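You operate a simulated robot arm through the tools that you are given. There is no shell and no other tool. Be economical: measure what you need, move in short steps, check, and stop when the job is done.

You are at the controls of a simulated robot arm. One attempt, no reset.

Task
Save frame 32 sharp at 24x, then again sharp at 36x.
Fine: watch the display; two pictures in all; leave that frame showing sharp at 36x, reel on, gate shut, lamp on.

The check looks at the end state, three seconds after you hand in, the way a careful person would. Anything else that was tipped, shoved, dropped, spilled or broken makes it a failure.

Robot
A 7-joint arm with a two-finger parallel gripper, fixed in place. Base frame: the origin is at the foot of the arm, x ahead of it, y to its left, z up. Units: mm, degrees, N and s.
With the tool pointing down near the work surface it reaches from about 240 to 680 mm from the base axis. Its first joint turns from -66.0 to 66.0 degrees. Payload 2.4 kg.
Tool frame: the origin (TCP) lies between the finger pads and is the grasp point; the fingertips stand 30 mm ahead of it; z points along the fingers, y is the line along which they close. The gripper opens to 94 mm. The fingers are 28 mm wide and 10 mm thick; the gripper's body (50 by 96 mm) begins 55 mm behind the TCP.
Orientation is that of the tool frame in the base frame, as a unit quaternion [w, x, y, z]. With the fingers straight down and closing along the base's y, the tool's x points along the base's -x, its y along +y and its z along -z.

Tools
- The arm moves only by the tool servo_tool. Its arguments are lists of equal length, an entry for each row: "travel": the shift along the tool's x, y, z in mm, a list of three; "dr": the turn, a rotation vector about the tool's x, y, z in degrees, a list of three; "grip": the gripper command, from -1 (fully open) to 1 (shut), values between in proportion. In form: {"travel": [[x, y, z], ...], "dr": [[wx, wy, wz], ...], "grip": [grip, ...]}. A call has 1 to 8 rows; each row shifts and turns the commanded pose from where the row before left it, along the tool's axes as they then stand. Each row takes 0.2 s and may step no farther than 50 mm and 8.6 degrees from the row before; otherwise, or with a gripper value out of range, the whole call is refused. Where a pose cannot be reached the arm comes as near as it can. A force on the tool above 40 N (or 10 N above the force at the start of the call, whichever is more), or a blocked arm, ends the call early, and 0.2 s more pass. Each finger travels about 153 mm/s and halts on what it meets, pressing with about 23 N; the grip force reading is that of the motor and also rises with nothing between the fingers. The clock runs only during rows and for 0.2 s after the last one: add rows that do not move to give the fingers time. It gives the time, the measured TCP pose, the force on the tool (base axes), the opening and the grip force at its end, in the units of the frame above (readings bear some noise), with the torque about the TCP (base axes, N m) and any sound that the robot's microphone picked up, and new pictures: "views" is both (left out), scene, wrist or none.
- Cameras (640 x 400 px; columns grow to the right, rows downward): "scene" is fixed at [38.7, 469.7, 1457.7]; the picture's right is [-0.77, -0.64, 0.00], its down [-0.30, 0.36, -0.89] and it looks along [0.56, -0.68, -0.46] (base axes); focal length 309 px, centre (320, 200). "wrist" rides on the gripper at [76, 14, -103] in the tool frame; the picture's right is [-0.18, 0.98, 0.00], its down [-0.75, -0.14, -0.64] and it looks along [-0.63, -0.12, 0.77] (tool axes); focal length 243 px, centre (320, 200). There is no depth. A picture from a camera that has moved, and an enlarged one, comes with that camera's place and axes in the base frame and with its lens.
- inspect(camera, box): a new picture of the part [left, top, right, bottom] of that camera's present view, enlarged. The clock stands still meanwhile.
- close_job(): hands the job in; it is judged then, once.

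Work in short steps. Places have to be worked out from the pictures, the camera data and where the tool is seen: move nearer, look again, correct. Check each grasp and each placing, and mend what went wrong. You have 120 turns and 200 pictures in all, those below and enlarged ones among them. Open the gripper and draw the arm clear of the work before you hand the job in, unless the task says otherwise; then end with one line.

The tools are called after "Request:" by a JSON object that holds its "api" and its "payload". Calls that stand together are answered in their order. servo_tool: Moves the arm, as the interface text tells. Its arguments: {"type":"object","properties":{"travel":{"type":"array","items":{"type":"array","items":{"type":"number"}}},"dr":{"type":"array","items":{"type":"array","items":{"type":"number"}}},"grip":{"type":"array","items":{"type":"number"}},"views":{"type":"string","enum":["both","scene","wrist","none"]}},"required":["travel","dr","grip"]} The other tools are called the same way: inspect (camera, box) takes an enlarged picture of a part of a camera's view; close_job () hands the job in.

At the start:

```text
time: 0.0
ee_pos: [403.6, -69.6, 1083.3]
tcp_rot: [0.001, 0.001, 1.0, 0.0]
wrist_force: [-0.4, -0.8, -0.3]
torque: [0.01, -0.03, 0.02]
finger_gap: 94.3
grasp_force: 0.0
```

scene: 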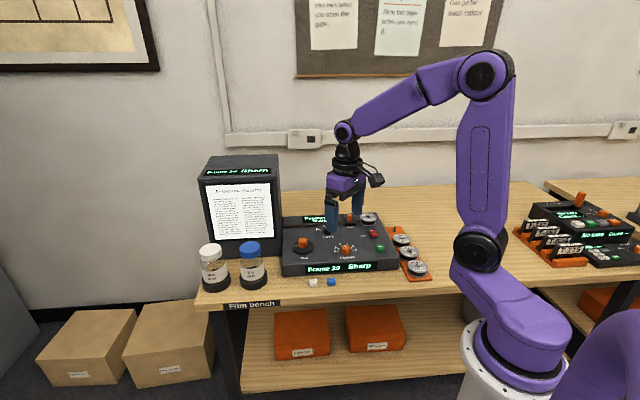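
wrist: 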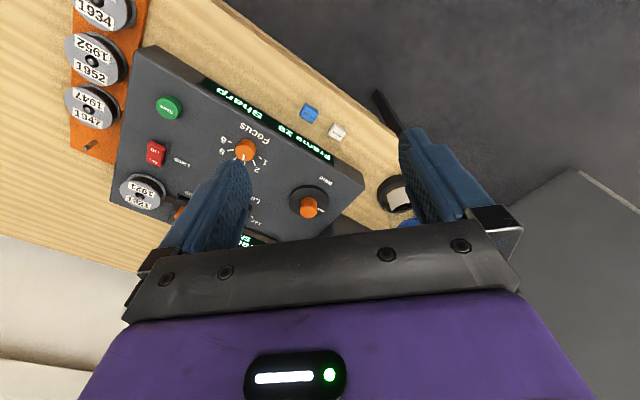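

I'll look closer at the reader, its controls and the notices before moving.

Request:
{"api": "inspect", "payload": {"camera": "scene", "box": [190, 140, 450, 300]}}

Request:
{"api": "inspect", "payload": {"camera": "scene", "box": [290, 0, 510, 80]}}

Request:
{"api": "inspect", "payload": {"camera": "wrist", "box": [60, 40, 400, 260]}}

```text
2.46 times, centred on (320, 220) of scene
camera zoom: at [38.7, 469.7, 1457.7], right [-0.77, -0.64, 0.0], down [-0.3, 0.36, -0.89], along [0.56, -0.68, -0.46], focal length 760 px, centre (320, 151)
```

zoom: 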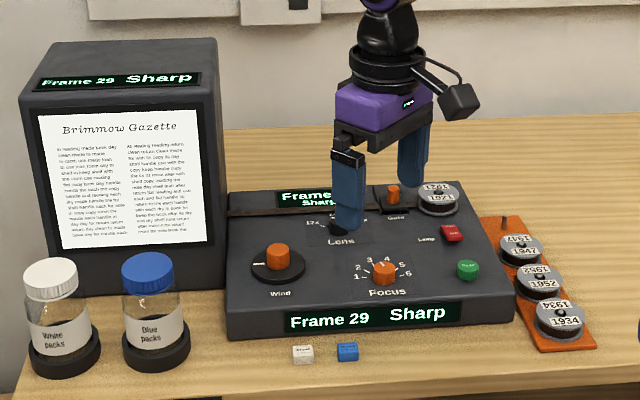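

```text
2.91 times, centred on (400, 40) of scene
camera zoom: at [38.7, 469.7, 1457.7], right [-0.77, -0.64, 0.0], down [-0.3, 0.36, -0.89], along [0.56, -0.68, -0.46], focal length 898 px, centre (87, 666)
```

zoom: 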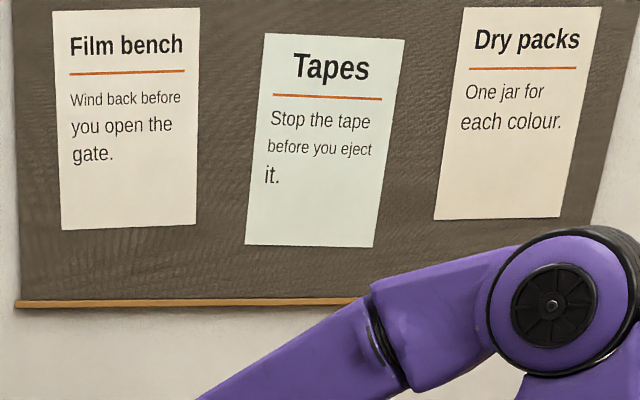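

```text
1.82 times, centred on (230, 150) of wrist
camera zoom: at [326.4, -56.4, 1185.7], right [0.18, 0.98, 0.0], down [0.75, -0.14, 0.64], along [0.63, -0.12, -0.77], focal length 441 px, centre (484, 291)
```

zoom: 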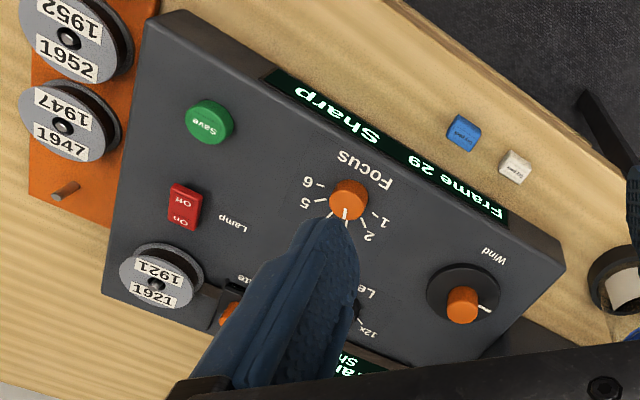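

The reel 1921 is loaded with the lamp on at frame 29; by triangulation, Focus is near (482,-203,855) and Wind near (611,-133). I'll shift sideways and back at this height to see the whole panel between the fingers.

Request:
{"api": "servo_tool", "payload": {"travel": [[18, -43, 0], [18, -43, 0], [18, -43, 0], [0, 0, 0]], "dr": [[0, 0, 0], [0, 0, 0], [0, 0, 0], [0, 0, 0]], "grip": [-1, -1, -1, -1]}}

```text
time: 1.0
ee_pos: [348.3, -196.4, 1085.1]
tcp_rot: [0.0, 0.0, 1.0, 0.001]
wrist_force: [-0.5, -0.7, -0.5]
torque: [0.01, -0.03, 0.0]
finger_gap: 93.9
grasp_force: 0.1
camera wrist: at [272.2, -184.8, 1186.3], right [0.18, 0.98, 0.0], down [0.75, -0.14, 0.64], along [0.63, -0.12, -0.77], focal length 243 px, centre (320, 200)
```

scene: 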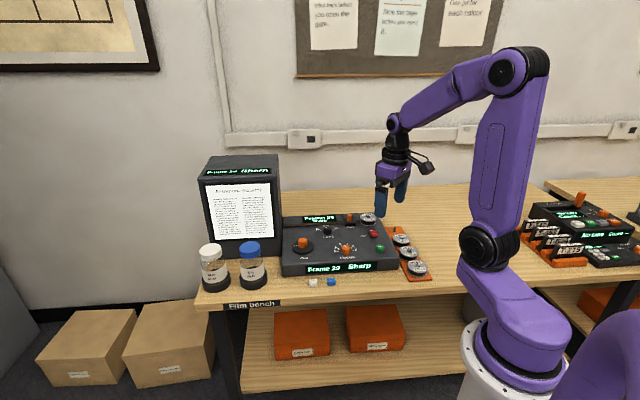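
wrist: 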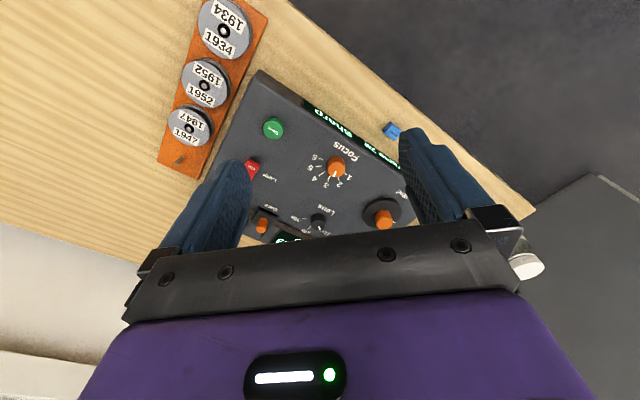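

Request:
{"api": "inspect", "payload": {"camera": "wrist", "box": [230, 80, 430, 250]}}

Request:
{"api": "inspect", "payload": {"camera": "scene", "box": [275, 200, 405, 280]}}

```text
2.35 times, centred on (330, 165) of wrist
camera zoom: at [272.2, -184.8, 1186.3], right [0.18, 0.98, 0.0], down [0.75, -0.14, 0.64], along [0.63, -0.12, -0.77], focal length 571 px, centre (296, 282)
```

zoom: 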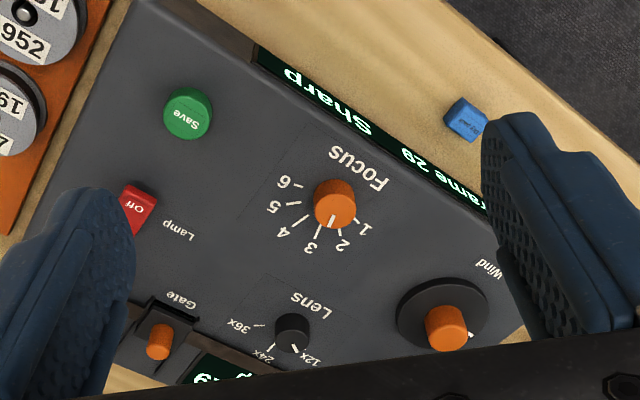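

```text
4.92 times, centred on (340, 240) of scene
camera zoom: at [38.7, 469.7, 1457.7], right [-0.77, -0.64, 0.0], down [-0.3, 0.36, -0.89], along [0.56, -0.68, -0.46], focal length 1520 px, centre (222, 3)
```

zoom: 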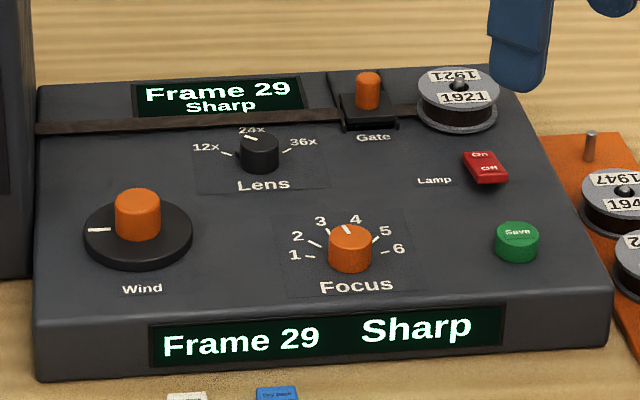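

Request:
{"api": "inspect", "payload": {"camera": "scene", "box": [310, 220, 350, 245]}}

Request:
{"api": "inspect", "payload": {"camera": "wrist", "box": [295, 195, 345, 240]}}

Request:
{"api": "inspect", "payload": {"camera": "scene", "box": [195, 150, 290, 260]}}

```text
16.00 times, centred on (330, 232) of scene
camera zoom: at [38.7, 469.7, 1457.7], right [-0.77, -0.64, 0.0], down [-0.3, 0.36, -0.89], along [0.56, -0.68, -0.46], focal length 4938 px, centre (160, -320)
```

zoom: 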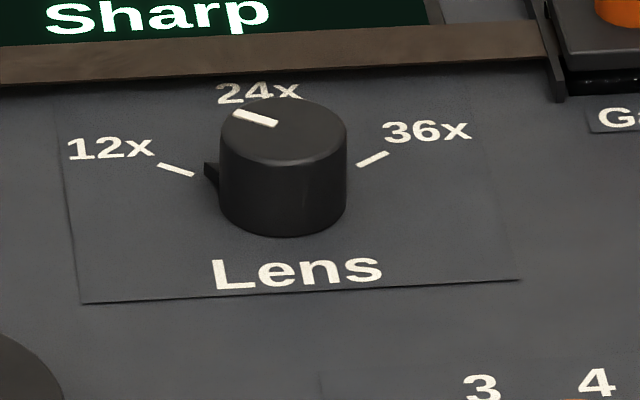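

```text
8.89 times, centred on (320, 218) of wrist
camera zoom: at [272.2, -184.8, 1186.3], right [0.18, 0.98, 0.0], down [0.75, -0.14, 0.64], along [0.63, -0.12, -0.77], focal length 2157 px, centre (320, 44)
```

zoom: 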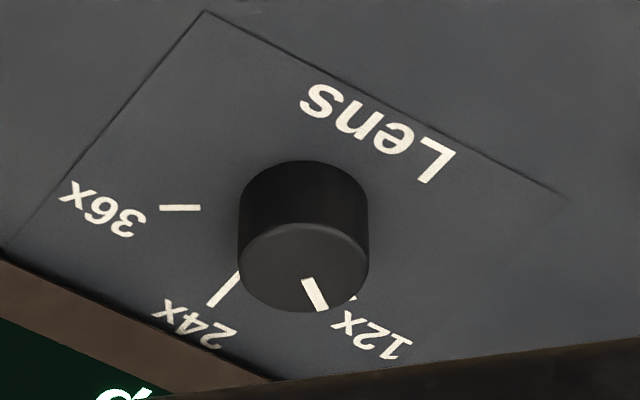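

```text
3.64 times, centred on (242, 205) of scene
camera zoom: at [38.7, 469.7, 1457.7], right [-0.77, -0.64, 0.0], down [-0.3, 0.36, -0.89], along [0.56, -0.68, -0.46], focal length 1122 px, centre (602, 182)
```

zoom: 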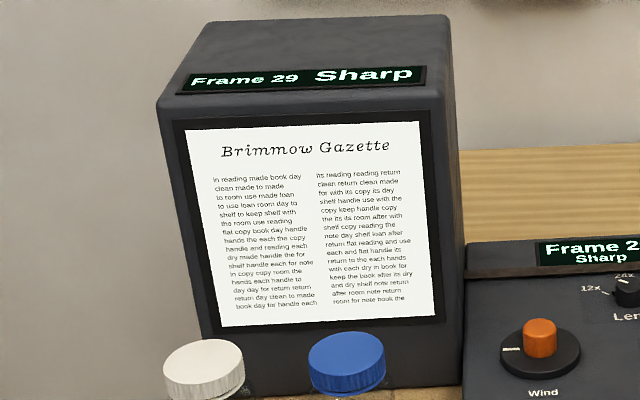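

The Lens pointer is at 12x, Focus about 3.5, and Wind is a plain knob centred near (601,-126) with its top near z 884. I'll take the tool over Wind, staying high.

Request:
{"api": "servo_tool", "payload": {"travel": [[-36, 10, 17], [-36, 10, 17], [-36, 10, 17], [-36, 10, 17], [-36, 10, 17], [-36, 10, 17], [-37, 10, 17], [0, 0, 0]], "dr": [[0, 0, 0], [0, 0, 0], [0, 0, 0], [0, 0, 0], [0, 0, 0], [0, 0, 0], [0, 0, 0], [0, 0, 0]], "grip": [-0.4, -0.4, -0.4, -0.4, -0.4, -0.4, -0.4, -0.4]}}

```text
time: 2.8
ee_pos: [601.6, -129.0, 964.4]
tcp_rot: [0.0, 0.001, 1.0, 0.0]
wrist_force: [0.7, 0.2, -0.3]
torque: [0.01, -0.01, 0.03]
finger_gap: 65.7
grasp_force: 0.0
camera wrist: at [525.1, -115.5, 1066.2], right [0.18, 0.98, 0.0], down [0.75, -0.14, 0.64], along [0.63, -0.12, -0.77], focal length 243 px, centre (320, 200)
```

scene: 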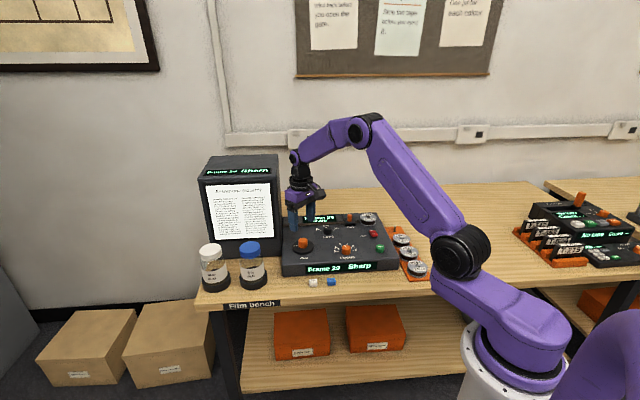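
wrist: 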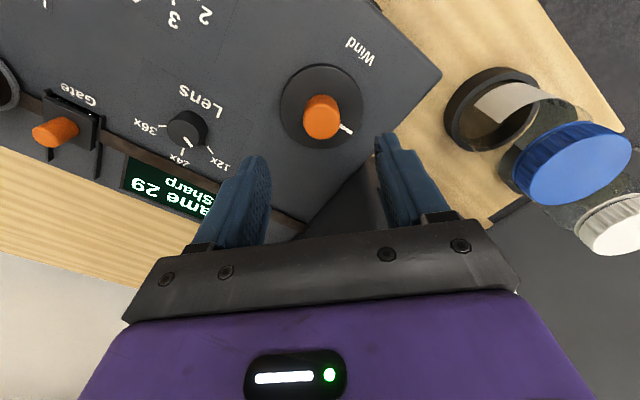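

Tool is nearly centred over Wind and the screen box is about 100 mm to the side. Descending to straddle the knob with tips just above its disc.

Request:
{"api": "servo_tool", "payload": {"travel": [[1, 0, 25], [0, 0, 25], [0, 0, 18], [0, 0, 0]], "dr": [[0, 0, 0], [0, 0, 0], [0, 0, 0], [0, 0, 0]], "grip": [-0.4, -0.4, -0.4, -0.4]}}

Request:
{"api": "inspect", "payload": {"camera": "scene", "box": [270, 170, 400, 280]}}

```text
time: 3.8
ee_pos: [600.0, -129.0, 896.8]
tcp_rot: [-0.001, 0.0, 1.0, 0.0]
wrist_force: [0.8, -0.2, 1.0]
torque: [0.0, -0.02, 0.0]
finger_gap: 65.6
grasp_force: 0.2
camera wrist: at [524.1, -115.4, 998.0], right [0.18, 0.98, 0.0], down [0.75, -0.14, 0.64], along [0.63, -0.12, -0.77], focal length 243 px, centre (320, 200)
```

scene: 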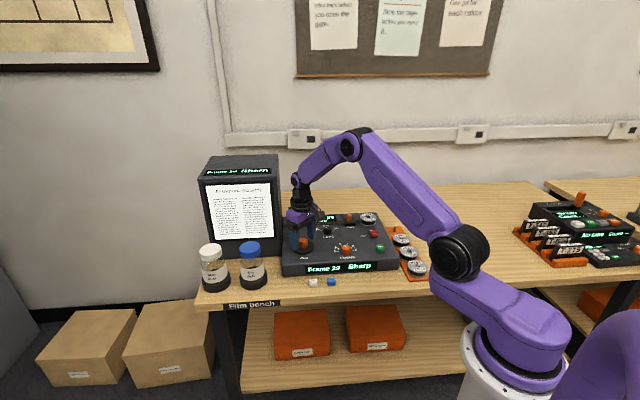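
wrist: 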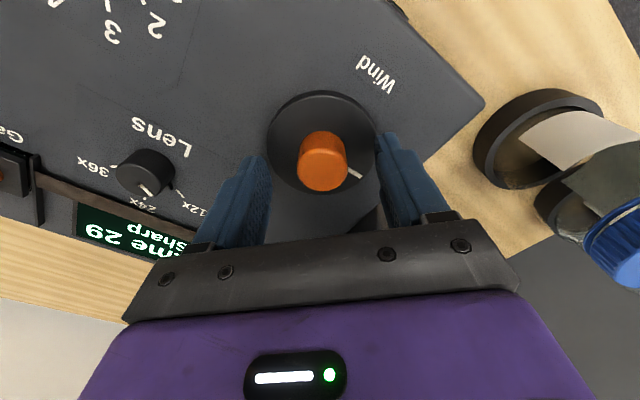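

```text
3.64 times, centred on (335, 225) of scene
camera zoom: at [38.7, 469.7, 1457.7], right [-0.77, -0.64, 0.0], down [-0.3, 0.36, -0.89], along [0.56, -0.68, -0.46], focal length 1122 px, centre (266, 109)
```

zoom: 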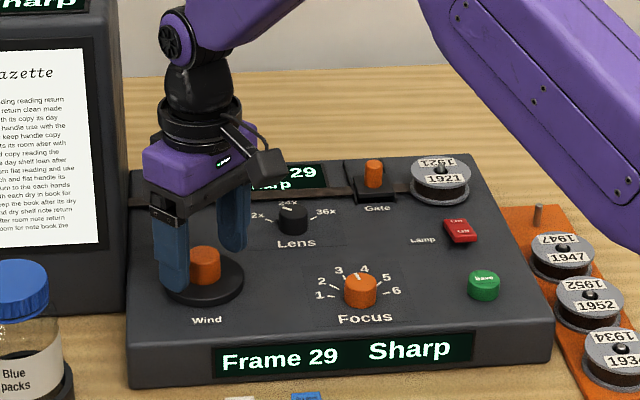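

The knob is between the fingers, centred within ~2 mm. I'll lower 8 mm more and close.

Request:
{"api": "servo_tool", "payload": {"travel": [[1, 1, 8], [0, 0, 0], [0, 0, 0], [0, 0, 0]], "dr": [[0, 0, 0], [0, 0, 0], [0, 0, 0], [0, 0, 0]], "grip": [-0.4, -0.4, 0.6, 0.6]}}

Request:
{"api": "inspect", "payload": {"camera": "scene", "box": [270, 190, 370, 280]}}

```text
time: 4.8
ee_pos: [601.4, -126.8, 889.7]
tcp_rot: [0.001, 0.0, 1.0, 0.0]
wrist_force: [1.2, 2.3, 15.5]
torque: [0.27, 0.13, -0.01]
finger_gap: 29.5
grasp_force: 45.2
camera wrist: at [523.4, -114.0, 991.2], right [0.18, 0.98, 0.0], down [0.75, -0.14, 0.64], along [0.63, -0.12, -0.76], focal length 243 px, centre (320, 200)
```

scene: 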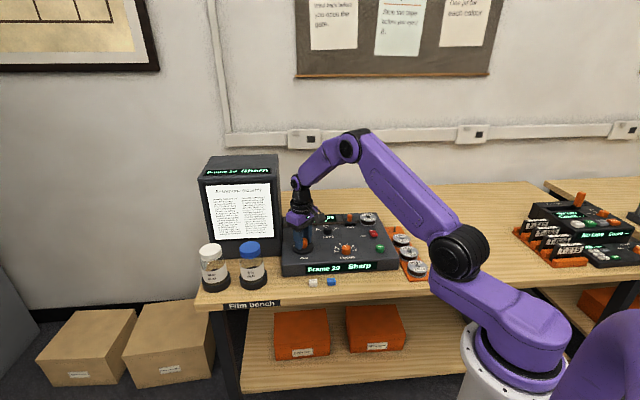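
wrist: 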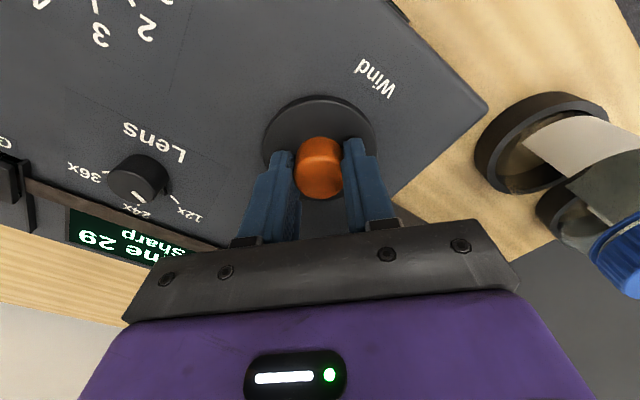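

```text
4.44 times, centred on (320, 235) of scene
camera zoom: at [38.4, 469.8, 1457.6], right [-0.77, -0.64, 0.0], down [-0.29, 0.36, -0.89], along [0.56, -0.68, -0.46], focal length 1372 px, centre (320, 44)
```

zoom: 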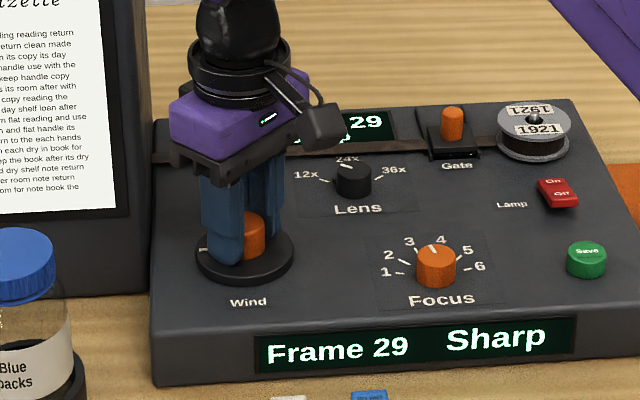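

Gripped (29.5 mm), tips lightly pressing on the disc. I'll lift 2 mm and try a clockwise turn of 24°.

Request:
{"api": "servo_tool", "payload": {"travel": [[0, 0, -2], [0, 0, 0], [0, 0, 0], [0, 0, 0], [0, 0, 0]], "dr": [[0, 0, 0], [0, 0, 8], [0, 0, 8], [0, 0, 8], [0, 0, 0]], "grip": [0.6, 0.6, 0.6, 0.6, 0.6], "views": "none"}}

Request:
{"api": "inspect", "payload": {"camera": "scene", "box": [190, 150, 400, 280]}}

```text
time: 6.0
ee_pos: [601.5, -127.3, 889.0]
tcp_rot: [-0.001, 0.209, 0.978, 0.0]
wrist_force: [14.3, 2.7, -19.7]
torque: [-0.36, -1.24, 0.04]
finger_gap: 29.5
grasp_force: 44.9
```

```text
3.05 times, centred on (295, 215) of scene
camera zoom: at [39.4, 469.7, 1457.6], right [-0.77, -0.64, 0.0], down [-0.3, 0.36, -0.89], along [0.56, -0.68, -0.46], focal length 941 px, centre (396, 154)
```

zoom: 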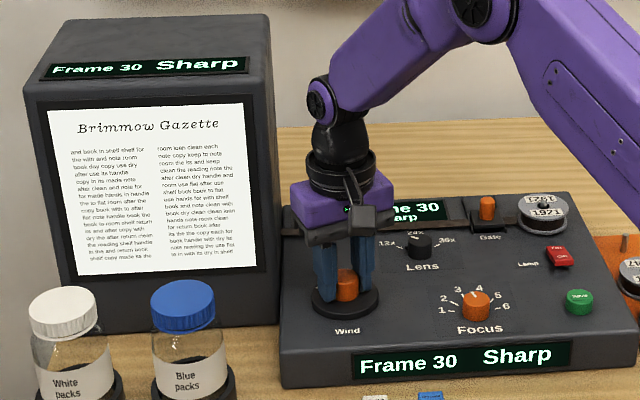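

Clockwise advances: now frame 30. I'll ease 1 mm down and turn another 16°, then read.

Request:
{"api": "servo_tool", "payload": {"travel": [[0, 0, 1], [0, 0, 0], [0, 0, 0]], "dr": [[0, 0, 8], [0, 0, 8], [0, 0, 0]], "grip": [0.6, 0.6, 0.6], "views": "none"}}

Request:
{"api": "inspect", "payload": {"camera": "scene", "box": [190, 150, 400, 280]}}

```text
time: 6.8
ee_pos: [601.1, -127.9, 888.9]
tcp_rot: [0.0, 0.342, 0.94, 0.0]
wrist_force: [10.5, 4.5, -12.4]
torque: [-0.12, -0.77, 0.02]
finger_gap: 29.3
grasp_force: 44.9
```

```text
3.05 times, centred on (295, 215) of scene
camera zoom: at [39.2, 469.8, 1457.6], right [-0.77, -0.64, 0.0], down [-0.3, 0.36, -0.89], along [0.56, -0.68, -0.46], focal length 941 px, centre (396, 154)
```

zoom: 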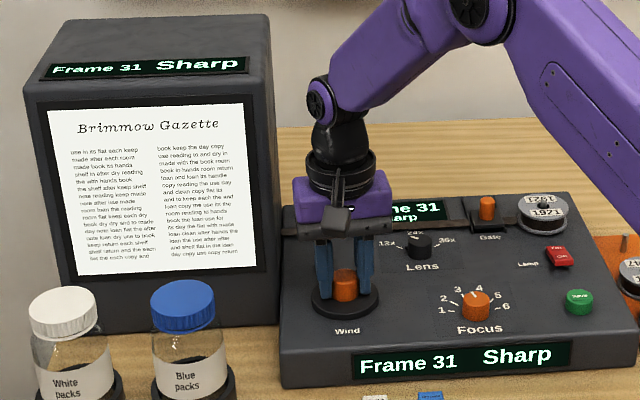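

Frame 31 at 40°. Turning another 20°.

Request:
{"api": "servo_tool", "payload": {"travel": [[0, 0, 0], [0, 0, 0], [0, 0, 0], [0, 0, 0]], "dr": [[0, 0, 8], [0, 0, 8], [0, 0, 4], [0, 0, 0]], "grip": [0.6, 0.6, 0.6, 0.6], "views": "none"}}

Request:
{"api": "inspect", "payload": {"camera": "scene", "box": [190, 150, 400, 280]}}

```text
time: 7.8
ee_pos: [601.7, -126.5, 888.1]
tcp_rot: [0.0, 0.501, 0.866, 0.0]
wrist_force: [8.1, 7.3, -6.8]
torque: [-0.38, -0.5, 0.01]
finger_gap: 29.4
grasp_force: 45.2
```

```text
3.05 times, centred on (295, 215) of scene
camera zoom: at [39.0, 469.9, 1457.6], right [-0.77, -0.64, 0.0], down [-0.3, 0.36, -0.89], along [0.56, -0.68, -0.46], focal length 941 px, centre (396, 154)
```

zoom: 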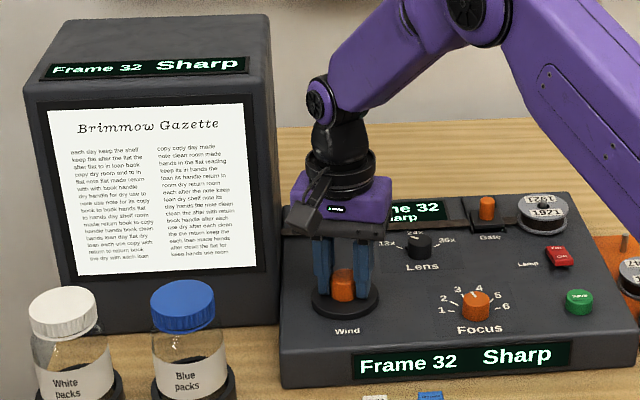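

Frame 32, sharp at 12x. Release, rise, and start unwinding the wrist.

Request:
{"api": "servo_tool", "payload": {"travel": [[0, 0, 0], [0, 0, 0], [0, 0, -30], [0, 0, -40], [0, 0, 0], [0, 0, 0], [0, 0, 0], [0, 0, 0]], "dr": [[0, 0, 0], [0, 0, 0], [0, 0, 0], [0, 0, 0], [0, 0, -8.5], [0, 0, -8.5], [0, 0, -8.5], [0, 0, -8.5]], "grip": [-0.3, -0.3, -0.3, -0.3, 0, 0, 0, 0], "views": "none"}}

Request:
{"api": "servo_tool", "payload": {"travel": [[0, 0, 0], [0, 0, 0], [0, 0, 0], [1, -40, 0], [1, -40, 0], [0, -41, 0], [0, 0, 0]], "dr": [[0, 0, -8.5], [0, 0, -8.5], [0, 0, -8.5], [0, 0, 0], [0, 0, 0], [0, 0, 0], [0, 0, 0]], "grip": [0, 0, 0, 0, 0, 0, 0]}}

Request:
{"api": "inspect", "payload": {"camera": "wrist", "box": [200, 60, 440, 260]}}

Request:
{"api": "inspect", "payload": {"camera": "scene", "box": [190, 150, 400, 280]}}

```text
time: 9.6
ee_pos: [600.7, -126.8, 958.9]
tcp_rot: [0.0, 0.225, 0.974, 0.0]
wrist_force: [0.7, -0.2, 0.1]
torque: [0.01, 0.04, -0.01]
finger_gap: 47.0
grasp_force: 0.0
```

```text
time: 11.2
ee_pos: [597.6, -250.9, 959.9]
tcp_rot: [0.0, 0.004, 1.0, 0.0]
wrist_force: [-0.2, 0.3, -0.5]
torque: [0.0, 0.02, 0.03]
finger_gap: 46.9
grasp_force: 0.0
camera wrist: at [520.8, -236.9, 1061.6], right [0.19, 0.98, 0.0], down [0.75, -0.15, 0.64], along [0.63, -0.12, -0.77], focal length 243 px, centre (320, 200)
```

scene: 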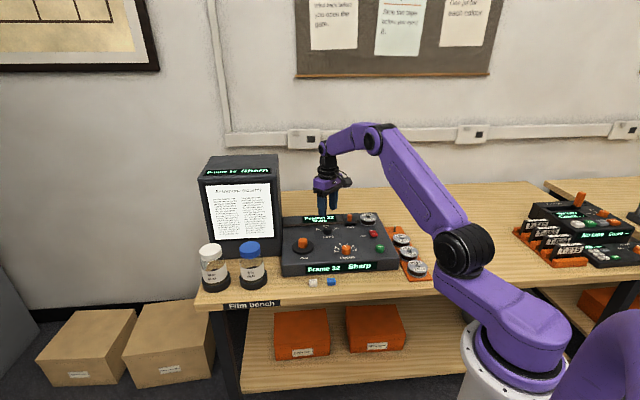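
wrist: 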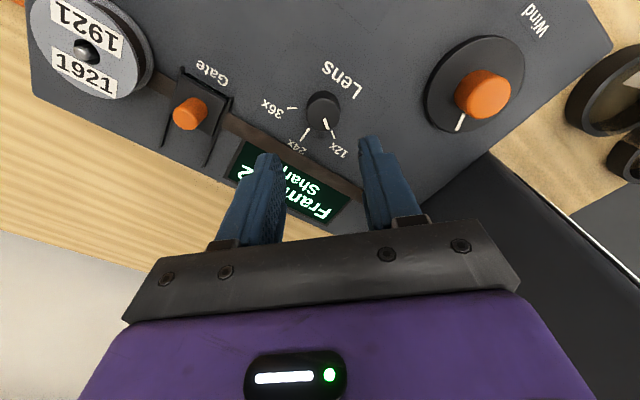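

```text
2.00 times, centred on (320, 160) of wrist
camera zoom: at [520.8, -236.9, 1061.6], right [0.19, 0.98, 0.0], down [0.75, -0.15, 0.64], along [0.63, -0.12, -0.77], focal length 485 px, centre (320, 280)
```

zoom: 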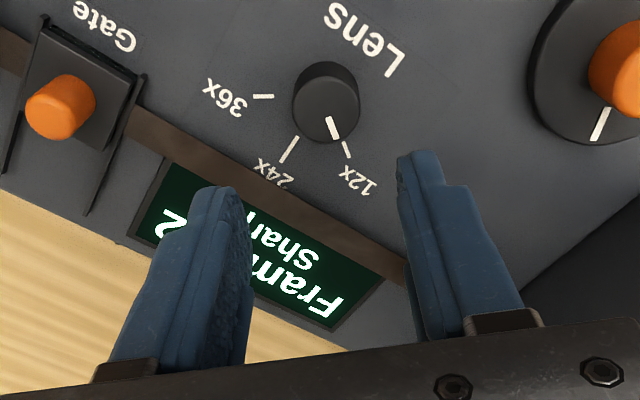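

```text
3.05 times, centred on (295, 215) of scene
camera zoom: at [38.7, 469.7, 1457.7], right [-0.77, -0.64, 0.0], down [-0.3, 0.36, -0.89], along [0.56, -0.68, -0.46], focal length 941 px, centre (396, 154)
```

zoom: 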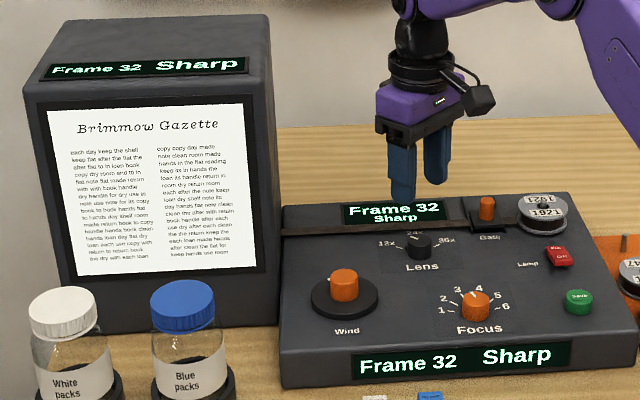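

Lens knob estimated near (595,-247), pointing 12x. Lower to just above its top and recheck alignment.

Request:
{"api": "servo_tool", "payload": {"travel": [[2.5, 4, 24], [0, 0, 24], [0, 0, 0]], "dr": [[0, 0, 0], [0, 0, 0], [0, 0, 0]], "grip": [0, 0, 0], "views": "none"}}

Request:
{"api": "inspect", "payload": {"camera": "wrist", "box": [220, 80, 420, 240]}}

Request:
{"api": "inspect", "payload": {"camera": "scene", "box": [280, 180, 380, 260]}}

```text
time: 12.0
ee_pos: [596.0, -245.3, 911.4]
tcp_rot: [0.0, 0.004, 1.0, 0.0]
wrist_force: [0.2, 0.2, -0.2]
torque: [0.01, -0.01, 0.0]
finger_gap: 46.8
grasp_force: 0.0
```

```text
2.50 times, centred on (320, 160) of wrist
camera zoom: at [517.7, -231.0, 1013.9], right [0.19, 0.98, 0.0], down [0.75, -0.15, 0.64], along [0.63, -0.12, -0.77], focal length 606 px, centre (320, 300)
```

zoom: 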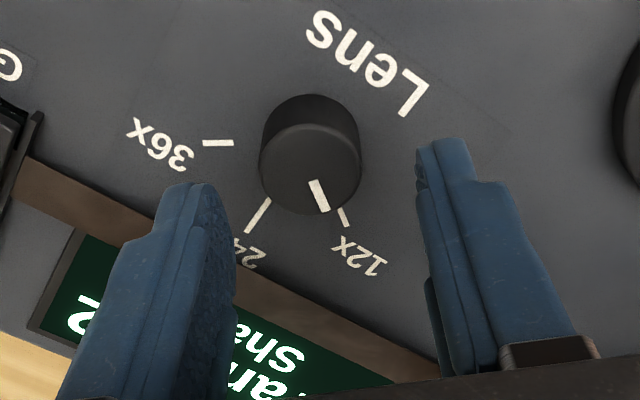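

```text
5.00 times, centred on (330, 220) of scene
camera zoom: at [38.7, 469.7, 1457.7], right [-0.77, -0.64, 0.0], down [-0.3, 0.36, -0.89], along [0.56, -0.68, -0.46], focal length 1543 px, centre (270, 100)
```

zoom: 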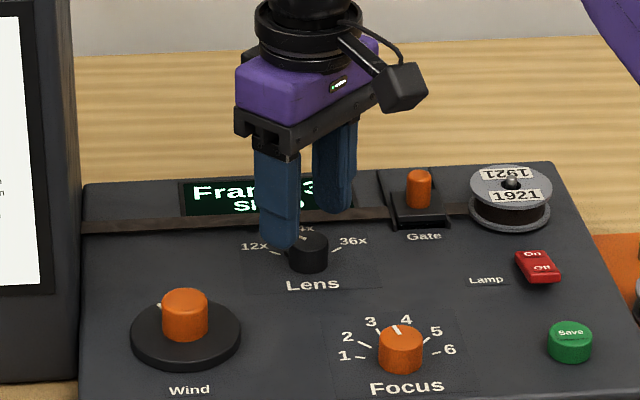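

Aligned within ~2 mm. Descend so the tips are ~5 mm above the panel, then close.

Request:
{"api": "servo_tool", "payload": {"travel": [[0, -1.5, 13], [0, 0, 12], [0, 0, 0], [0, 0, 0], [0, 0, 0]], "dr": [[0, 0, 0], [0, 0, 0], [0, 0, 0], [0, 0, 0], [0, 0, 0]], "grip": [0, 0, 0, 0.7, 0.7]}}

Request:
{"api": "inspect", "payload": {"camera": "scene", "box": [280, 180, 380, 260]}}

```text
time: 13.2
ee_pos: [594.9, -247.2, 885.3]
tcp_rot: [0.0, 0.005, 1.0, -0.001]
wrist_force: [1.4, -3.3, -1.1]
torque: [-0.1, -0.21, -0.03]
finger_gap: 26.9
grasp_force: 45.0
camera wrist: at [517.8, -233.4, 988.6], right [0.19, 0.98, 0.0], down [0.75, -0.15, 0.64], along [0.63, -0.13, -0.77], focal length 243 px, centre (320, 200)
```

scene: 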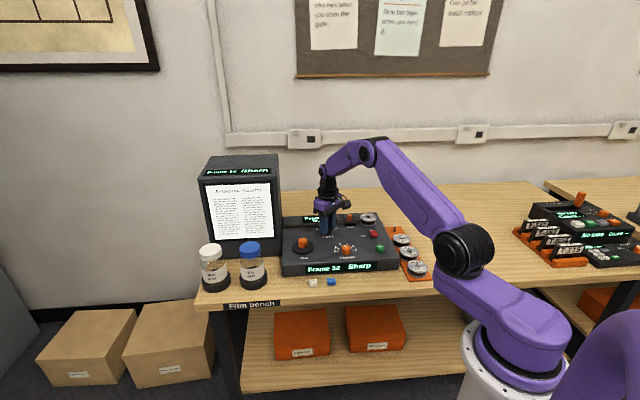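
wrist: 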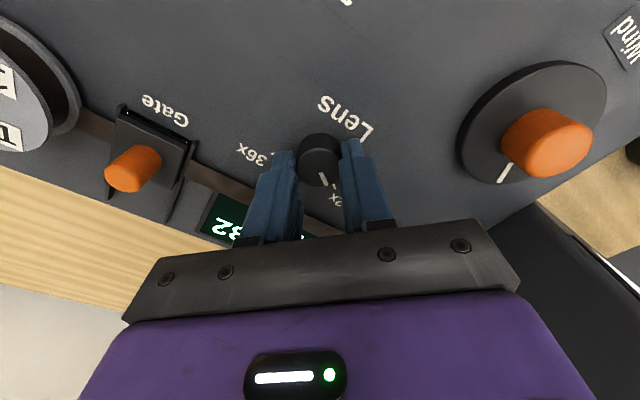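

```text
5.00 times, centred on (330, 220) of scene
camera zoom: at [38.7, 469.6, 1457.7], right [-0.77, -0.64, 0.0], down [-0.3, 0.36, -0.89], along [0.56, -0.68, -0.46], focal length 1543 px, centre (270, 100)
```

zoom: 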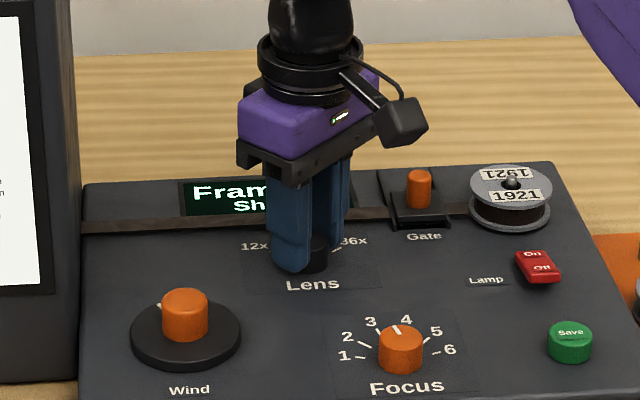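

Gripped. Turn clockwise 48° and look at the pointer.

Request:
{"api": "servo_tool", "payload": {"travel": [[0, 0, 0], [0, 0, 0], [0, 0, 0], [0, 0, 0], [0, 0, 0], [0, 0, 0], [0, 0, 0]], "dr": [[0, 0, 8], [0, 0, 8], [0, 0, 8], [0, 0, 8], [0, 0, 8], [0, 0, 8], [0, 0, 0]], "grip": [0.7, 0.7, 0.7, 0.7, 0.7, 0.7, 0.7], "views": "wrist"}}

Request:
{"api": "inspect", "payload": {"camera": "scene", "box": [190, 150, 400, 280]}}

Request:
{"api": "inspect", "payload": {"camera": "wrist", "box": [240, 100, 400, 220]}}

```text
time: 14.8
ee_pos: [594.8, -248.7, 885.7]
tcp_rot: [0.0, 0.413, 0.911, 0.0]
wrist_force: [1.2, -15.5, -7.3]
torque: [-1.07, -0.56, -0.03]
finger_gap: 27.0
grasp_force: 45.3
camera wrist: at [554.1, -182.4, 988.6], right [0.86, 0.51, 0.0], down [0.39, -0.66, 0.64], along [0.33, -0.55, -0.77], focal length 243 px, centre (320, 200)
```

wrist: 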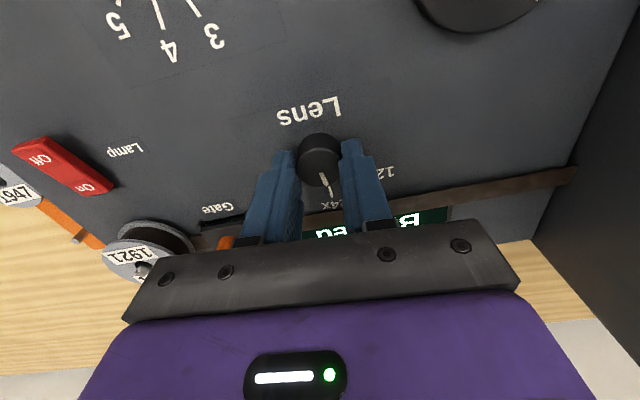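

```text
3.05 times, centred on (295, 215) of scene
camera zoom: at [38.8, 469.3, 1457.8], right [-0.77, -0.64, 0.0], down [-0.3, 0.36, -0.89], along [0.56, -0.68, -0.46], focal length 941 px, centre (396, 154)
```

zoom: 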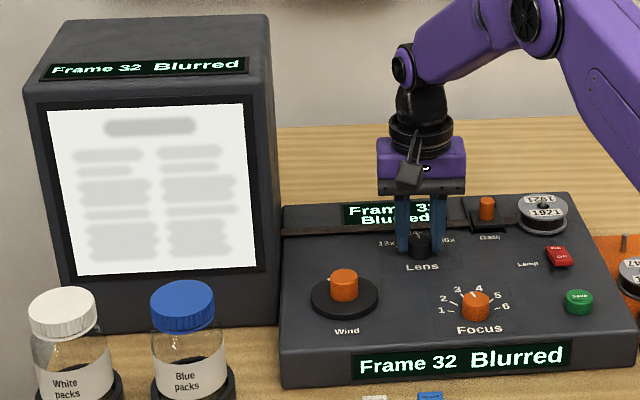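

```text
3.33 times, centred on (320, 160) of wrist
camera zoom: at [554.1, -182.4, 988.6], right [0.86, 0.51, 0.0], down [0.39, -0.66, 0.64], along [0.33, -0.55, -0.77], focal length 809 px, centre (320, 333)
```

zoom: 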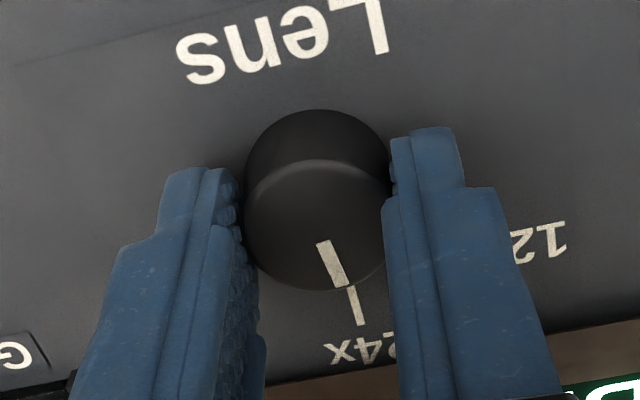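

Pointer is almost on 24x, about 8° short. Turn 8° more, then release and look.

Request:
{"api": "servo_tool", "payload": {"travel": [[0, 0, 0], [0, 0, 0], [0, 0, 0], [0, 0, 0], [0, 0, -30], [0, 0, -30], [0, 0, 0]], "dr": [[0, 0, 8], [0, 0, 0], [0, 0, 0], [0, 0, 0], [0, 0, 0], [0, 0, 0], [0, 0, 0]], "grip": [0.7, 0.7, 0, 0, 0, 0, 0], "views": "none"}}

Request:
{"api": "inspect", "payload": {"camera": "wrist", "box": [220, 20, 420, 180]}}

Request:
{"api": "inspect", "payload": {"camera": "scene", "box": [190, 150, 400, 280]}}

```text
time: 16.4
ee_pos: [595.6, -245.7, 947.7]
tcp_rot: [0.0, 0.474, 0.881, 0.001]
wrist_force: [-0.2, 0.0, -0.3]
torque: [-0.01, 0.01, 0.01]
finger_gap: 47.3
grasp_force: 0.0
```

```text
2.50 times, centred on (320, 100) of wrist
camera zoom: at [564.3, -175.9, 1049.6], right [0.92, 0.39, 0.0], down [0.3, -0.71, 0.64], along [0.25, -0.59, -0.77], focal length 606 px, centre (320, 450)
```

zoom: 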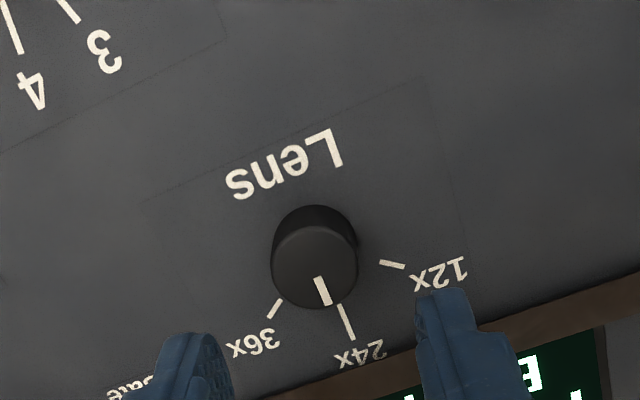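

```text
3.05 times, centred on (295, 215) of scene
camera zoom: at [38.7, 469.7, 1457.7], right [-0.77, -0.64, 0.0], down [-0.3, 0.36, -0.89], along [0.56, -0.68, -0.46], focal length 941 px, centre (396, 154)
```

zoom: 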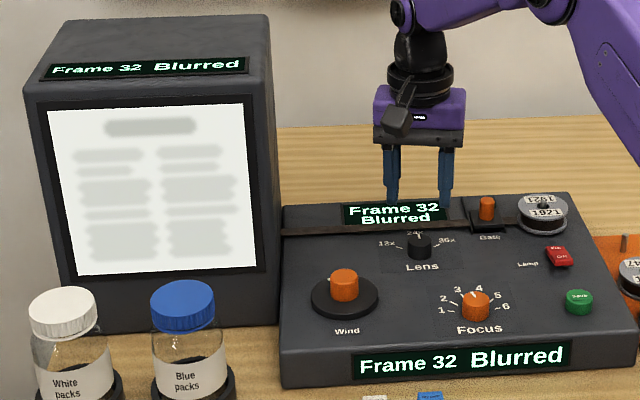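

Lens is on 24x; image now blurred. Move over Focus, estimated (482,-196.5).

Request:
{"api": "servo_tool", "payload": {"travel": [[34.5, -22.6, 0], [34.5, -22.6, 0], [34.6, -22.5, 0], [0, 0, 20], [0, 0, 0]], "dr": [[0, 0, 0], [0, 0, 0], [0, 0, 0], [0, 0, -8], [0, 0, 0]], "grip": [0, 0, 0, 0, 0], "views": "scene"}}

Request:
{"api": "inspect", "payload": {"camera": "wrist", "box": [220, 60, 420, 220]}}

```text
time: 17.6
ee_pos: [481.8, -197.2, 926.1]
tcp_rot: [0.0, 0.411, 0.912, 0.001]
wrist_force: [0.0, -0.3, -1.2]
torque: [0.0, -0.01, 0.01]
finger_gap: 46.8
grasp_force: 0.0
```

scene: 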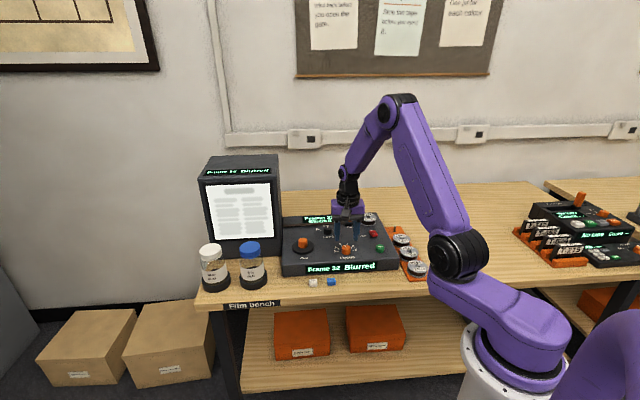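

```text
2.50 times, centred on (320, 140) of wrist
camera zoom: at [440.9, -131.9, 1028.9], right [0.86, 0.51, 0.0], down [0.39, -0.66, 0.64], along [0.33, -0.55, -0.77], focal length 606 px, centre (320, 350)
```

zoom: 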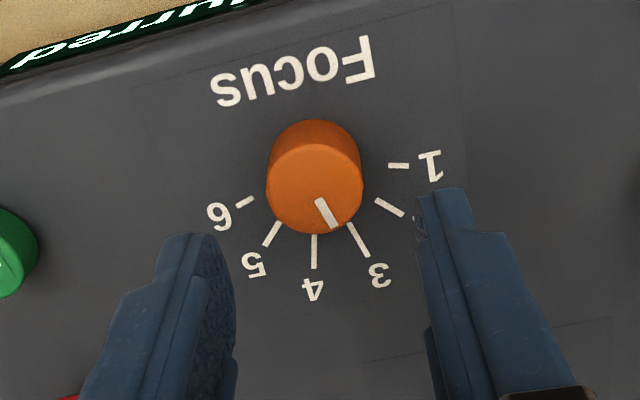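

Focus pointer is near 3; knob is aligned within ~2 mm. Descend and grip.

Request:
{"api": "servo_tool", "payload": {"travel": [[0.6, -1.5, 21], [0, 0, 20], [0, 0, 0], [0, 0, 0], [0, 0, 0]], "dr": [[0, 0, 0], [0, 0, 0], [0, 0, 0], [0, 0, 0], [0, 0, 0]], "grip": [0, 0, 0, 0.7, 0.7], "views": "none"}}

Request:
{"api": "inspect", "payload": {"camera": "scene", "box": [190, 150, 400, 280]}}

Request:
{"api": "inspect", "payload": {"camera": "wrist", "box": [240, 100, 400, 220]}}

```text
time: 18.8
ee_pos: [479.1, -199.5, 884.9]
tcp_rot: [0.0, 0.411, 0.912, 0.0]
wrist_force: [2.6, -0.1, -7.1]
torque: [-0.32, -0.39, 0.04]
finger_gap: 27.1
grasp_force: 44.9
```

```text
3.05 times, centred on (295, 215) of scene
camera zoom: at [38.8, 469.7, 1457.7], right [-0.77, -0.64, 0.0], down [-0.3, 0.36, -0.89], along [0.56, -0.68, -0.46], focal length 941 px, centre (396, 154)
```

zoom: 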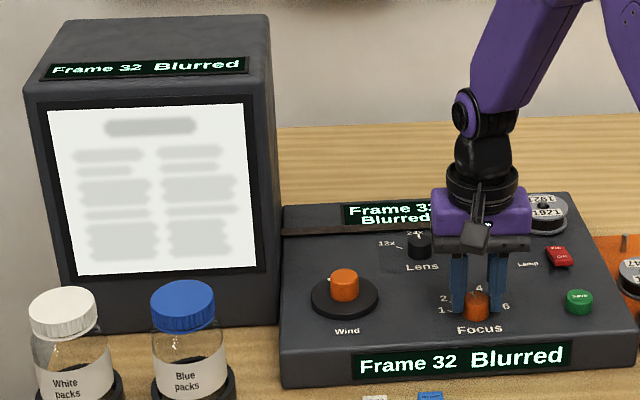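

```text
3.33 times, centred on (320, 160) of wrist
camera zoom: at [439.7, -132.3, 987.8], right [0.86, 0.51, 0.0], down [0.39, -0.66, 0.64], along [0.33, -0.55, -0.77], focal length 809 px, centre (320, 333)
```

zoom: 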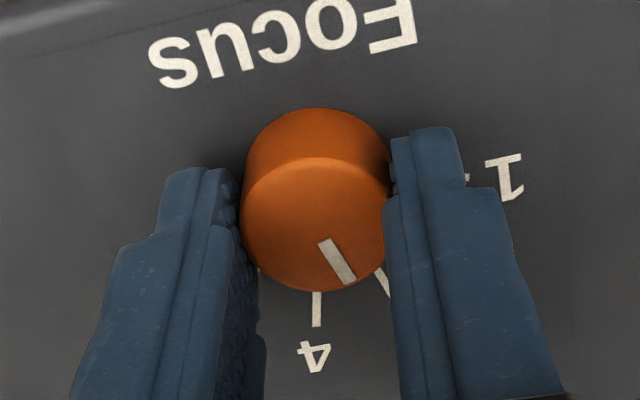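

Turn Focus clockwise 12° and read the screen.

Request:
{"api": "servo_tool", "payload": {"travel": [[0, 0, 0], [0, 0, 0], [0, 0, 0]], "dr": [[0, 0, 6], [0, 0, 6], [0, 0, 0]], "grip": [0.7, 0.7, 0.7], "views": "none"}}

Request:
{"api": "inspect", "payload": {"camera": "scene", "box": [190, 150, 400, 280]}}

```text
time: 19.6
ee_pos: [480.9, -197.8, 885.8]
tcp_rot: [-0.001, 0.505, 0.863, 0.0]
wrist_force: [2.2, -2.0, -4.5]
torque: [-0.29, -0.22, -0.01]
finger_gap: 27.3
grasp_force: 45.1
```

```text
3.05 times, centred on (295, 215) of scene
camera zoom: at [38.8, 469.7, 1457.7], right [-0.77, -0.64, 0.0], down [-0.3, 0.36, -0.89], along [0.56, -0.68, -0.46], focal length 941 px, centre (396, 154)
```

zoom: 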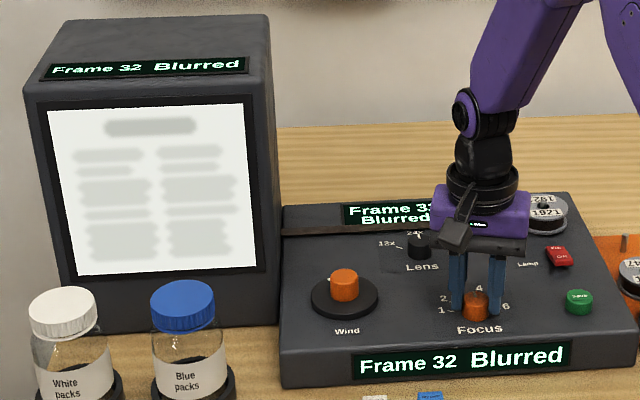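

Still blurred; 12° more.

Request:
{"api": "servo_tool", "payload": {"travel": [[0, 0, 0], [0, 0, 0], [0, 0, 0]], "dr": [[0, 0, 6], [0, 0, 6], [0, 0, 0]], "grip": [0.7, 0.7, 0.7], "views": "none"}}

Request:
{"api": "inspect", "payload": {"camera": "scene", "box": [190, 150, 400, 280]}}

```text
time: 20.4
ee_pos: [479.3, -198.0, 885.5]
tcp_rot: [0.0, 0.592, 0.806, 0.0]
wrist_force: [1.2, -4.9, 1.9]
torque: [-0.19, -0.03, 0.01]
finger_gap: 27.2
grasp_force: 44.7
```

```text
3.05 times, centred on (295, 215) of scene
camera zoom: at [38.7, 469.6, 1457.7], right [-0.77, -0.64, 0.0], down [-0.3, 0.36, -0.89], along [0.56, -0.68, -0.46], focal length 941 px, centre (396, 154)
```

zoom: 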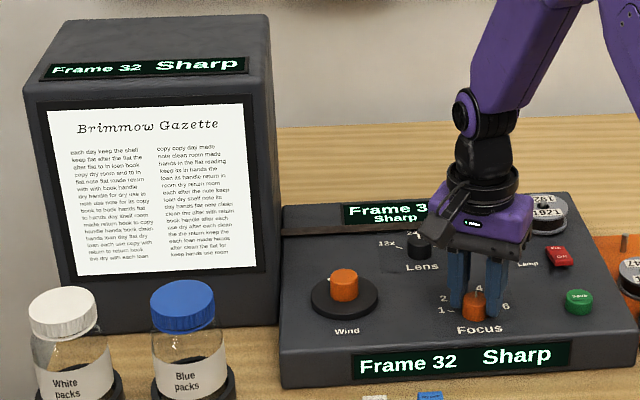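

Sharp. Nudge 3° more to sit inside the band, release, rise and verify.

Request:
{"api": "servo_tool", "payload": {"travel": [[0, 0, 0], [0, 0, 0], [0, 0, 0], [0, 0, 0], [0, 0, -30], [0, 0, -30], [0, 0, 0]], "dr": [[0, 0, 3], [0, 0, 0], [0, 0, 0], [0, 0, 0], [0, 0, 0], [0, 0, 0], [0, 0, 0]], "grip": [0.7, 0.7, 0, 0, 0, 0, 0], "views": "wrist"}}

Request:
{"api": "inspect", "payload": {"camera": "scene", "box": [190, 150, 400, 280]}}

Request:
{"api": "inspect", "payload": {"camera": "wrist", "box": [220, 20, 420, 180]}}

```text
time: 22.0
ee_pos: [479.1, -198.3, 945.6]
tcp_rot: [0.0, 0.612, 0.791, 0.0]
wrist_force: [0.7, -0.1, 0.0]
torque: [0.01, -0.01, -0.02]
finger_gap: 46.8
grasp_force: 0.1
camera wrist: at [473.4, -121.4, 1048.1], right [1.0, 0.07, 0.0], down [0.05, -0.77, 0.64], along [0.04, -0.64, -0.77], focal length 243 px, centre (320, 200)
```

wrist: 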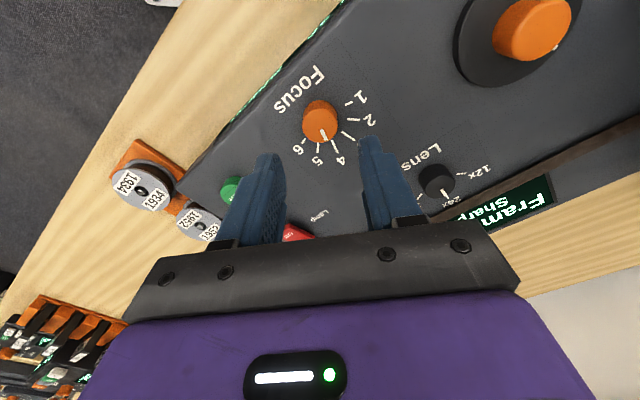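

```text
3.05 times, centred on (295, 215) of scene
camera zoom: at [38.7, 469.7, 1457.7], right [-0.77, -0.64, 0.0], down [-0.3, 0.36, -0.89], along [0.56, -0.68, -0.46], focal length 941 px, centre (396, 154)
```

zoom: 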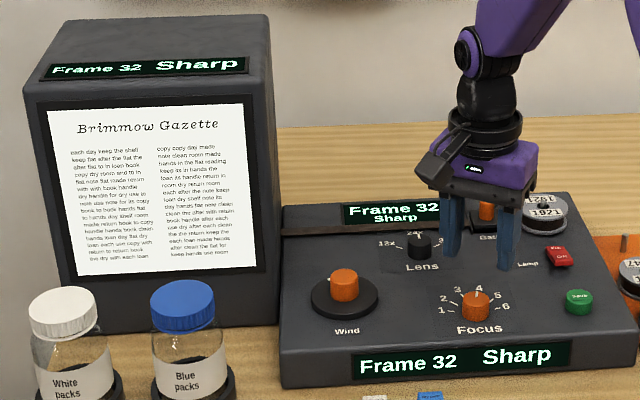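

```text
2.50 times, centred on (320, 100) of wrist
camera zoom: at [473.4, -121.4, 1048.1], right [1.0, 0.07, 0.0], down [0.05, -0.77, 0.64], along [0.04, -0.64, -0.77], focal length 606 px, centre (320, 450)
```

zoom: 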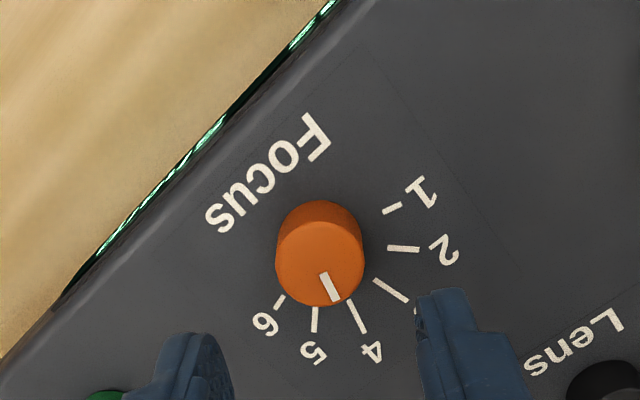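

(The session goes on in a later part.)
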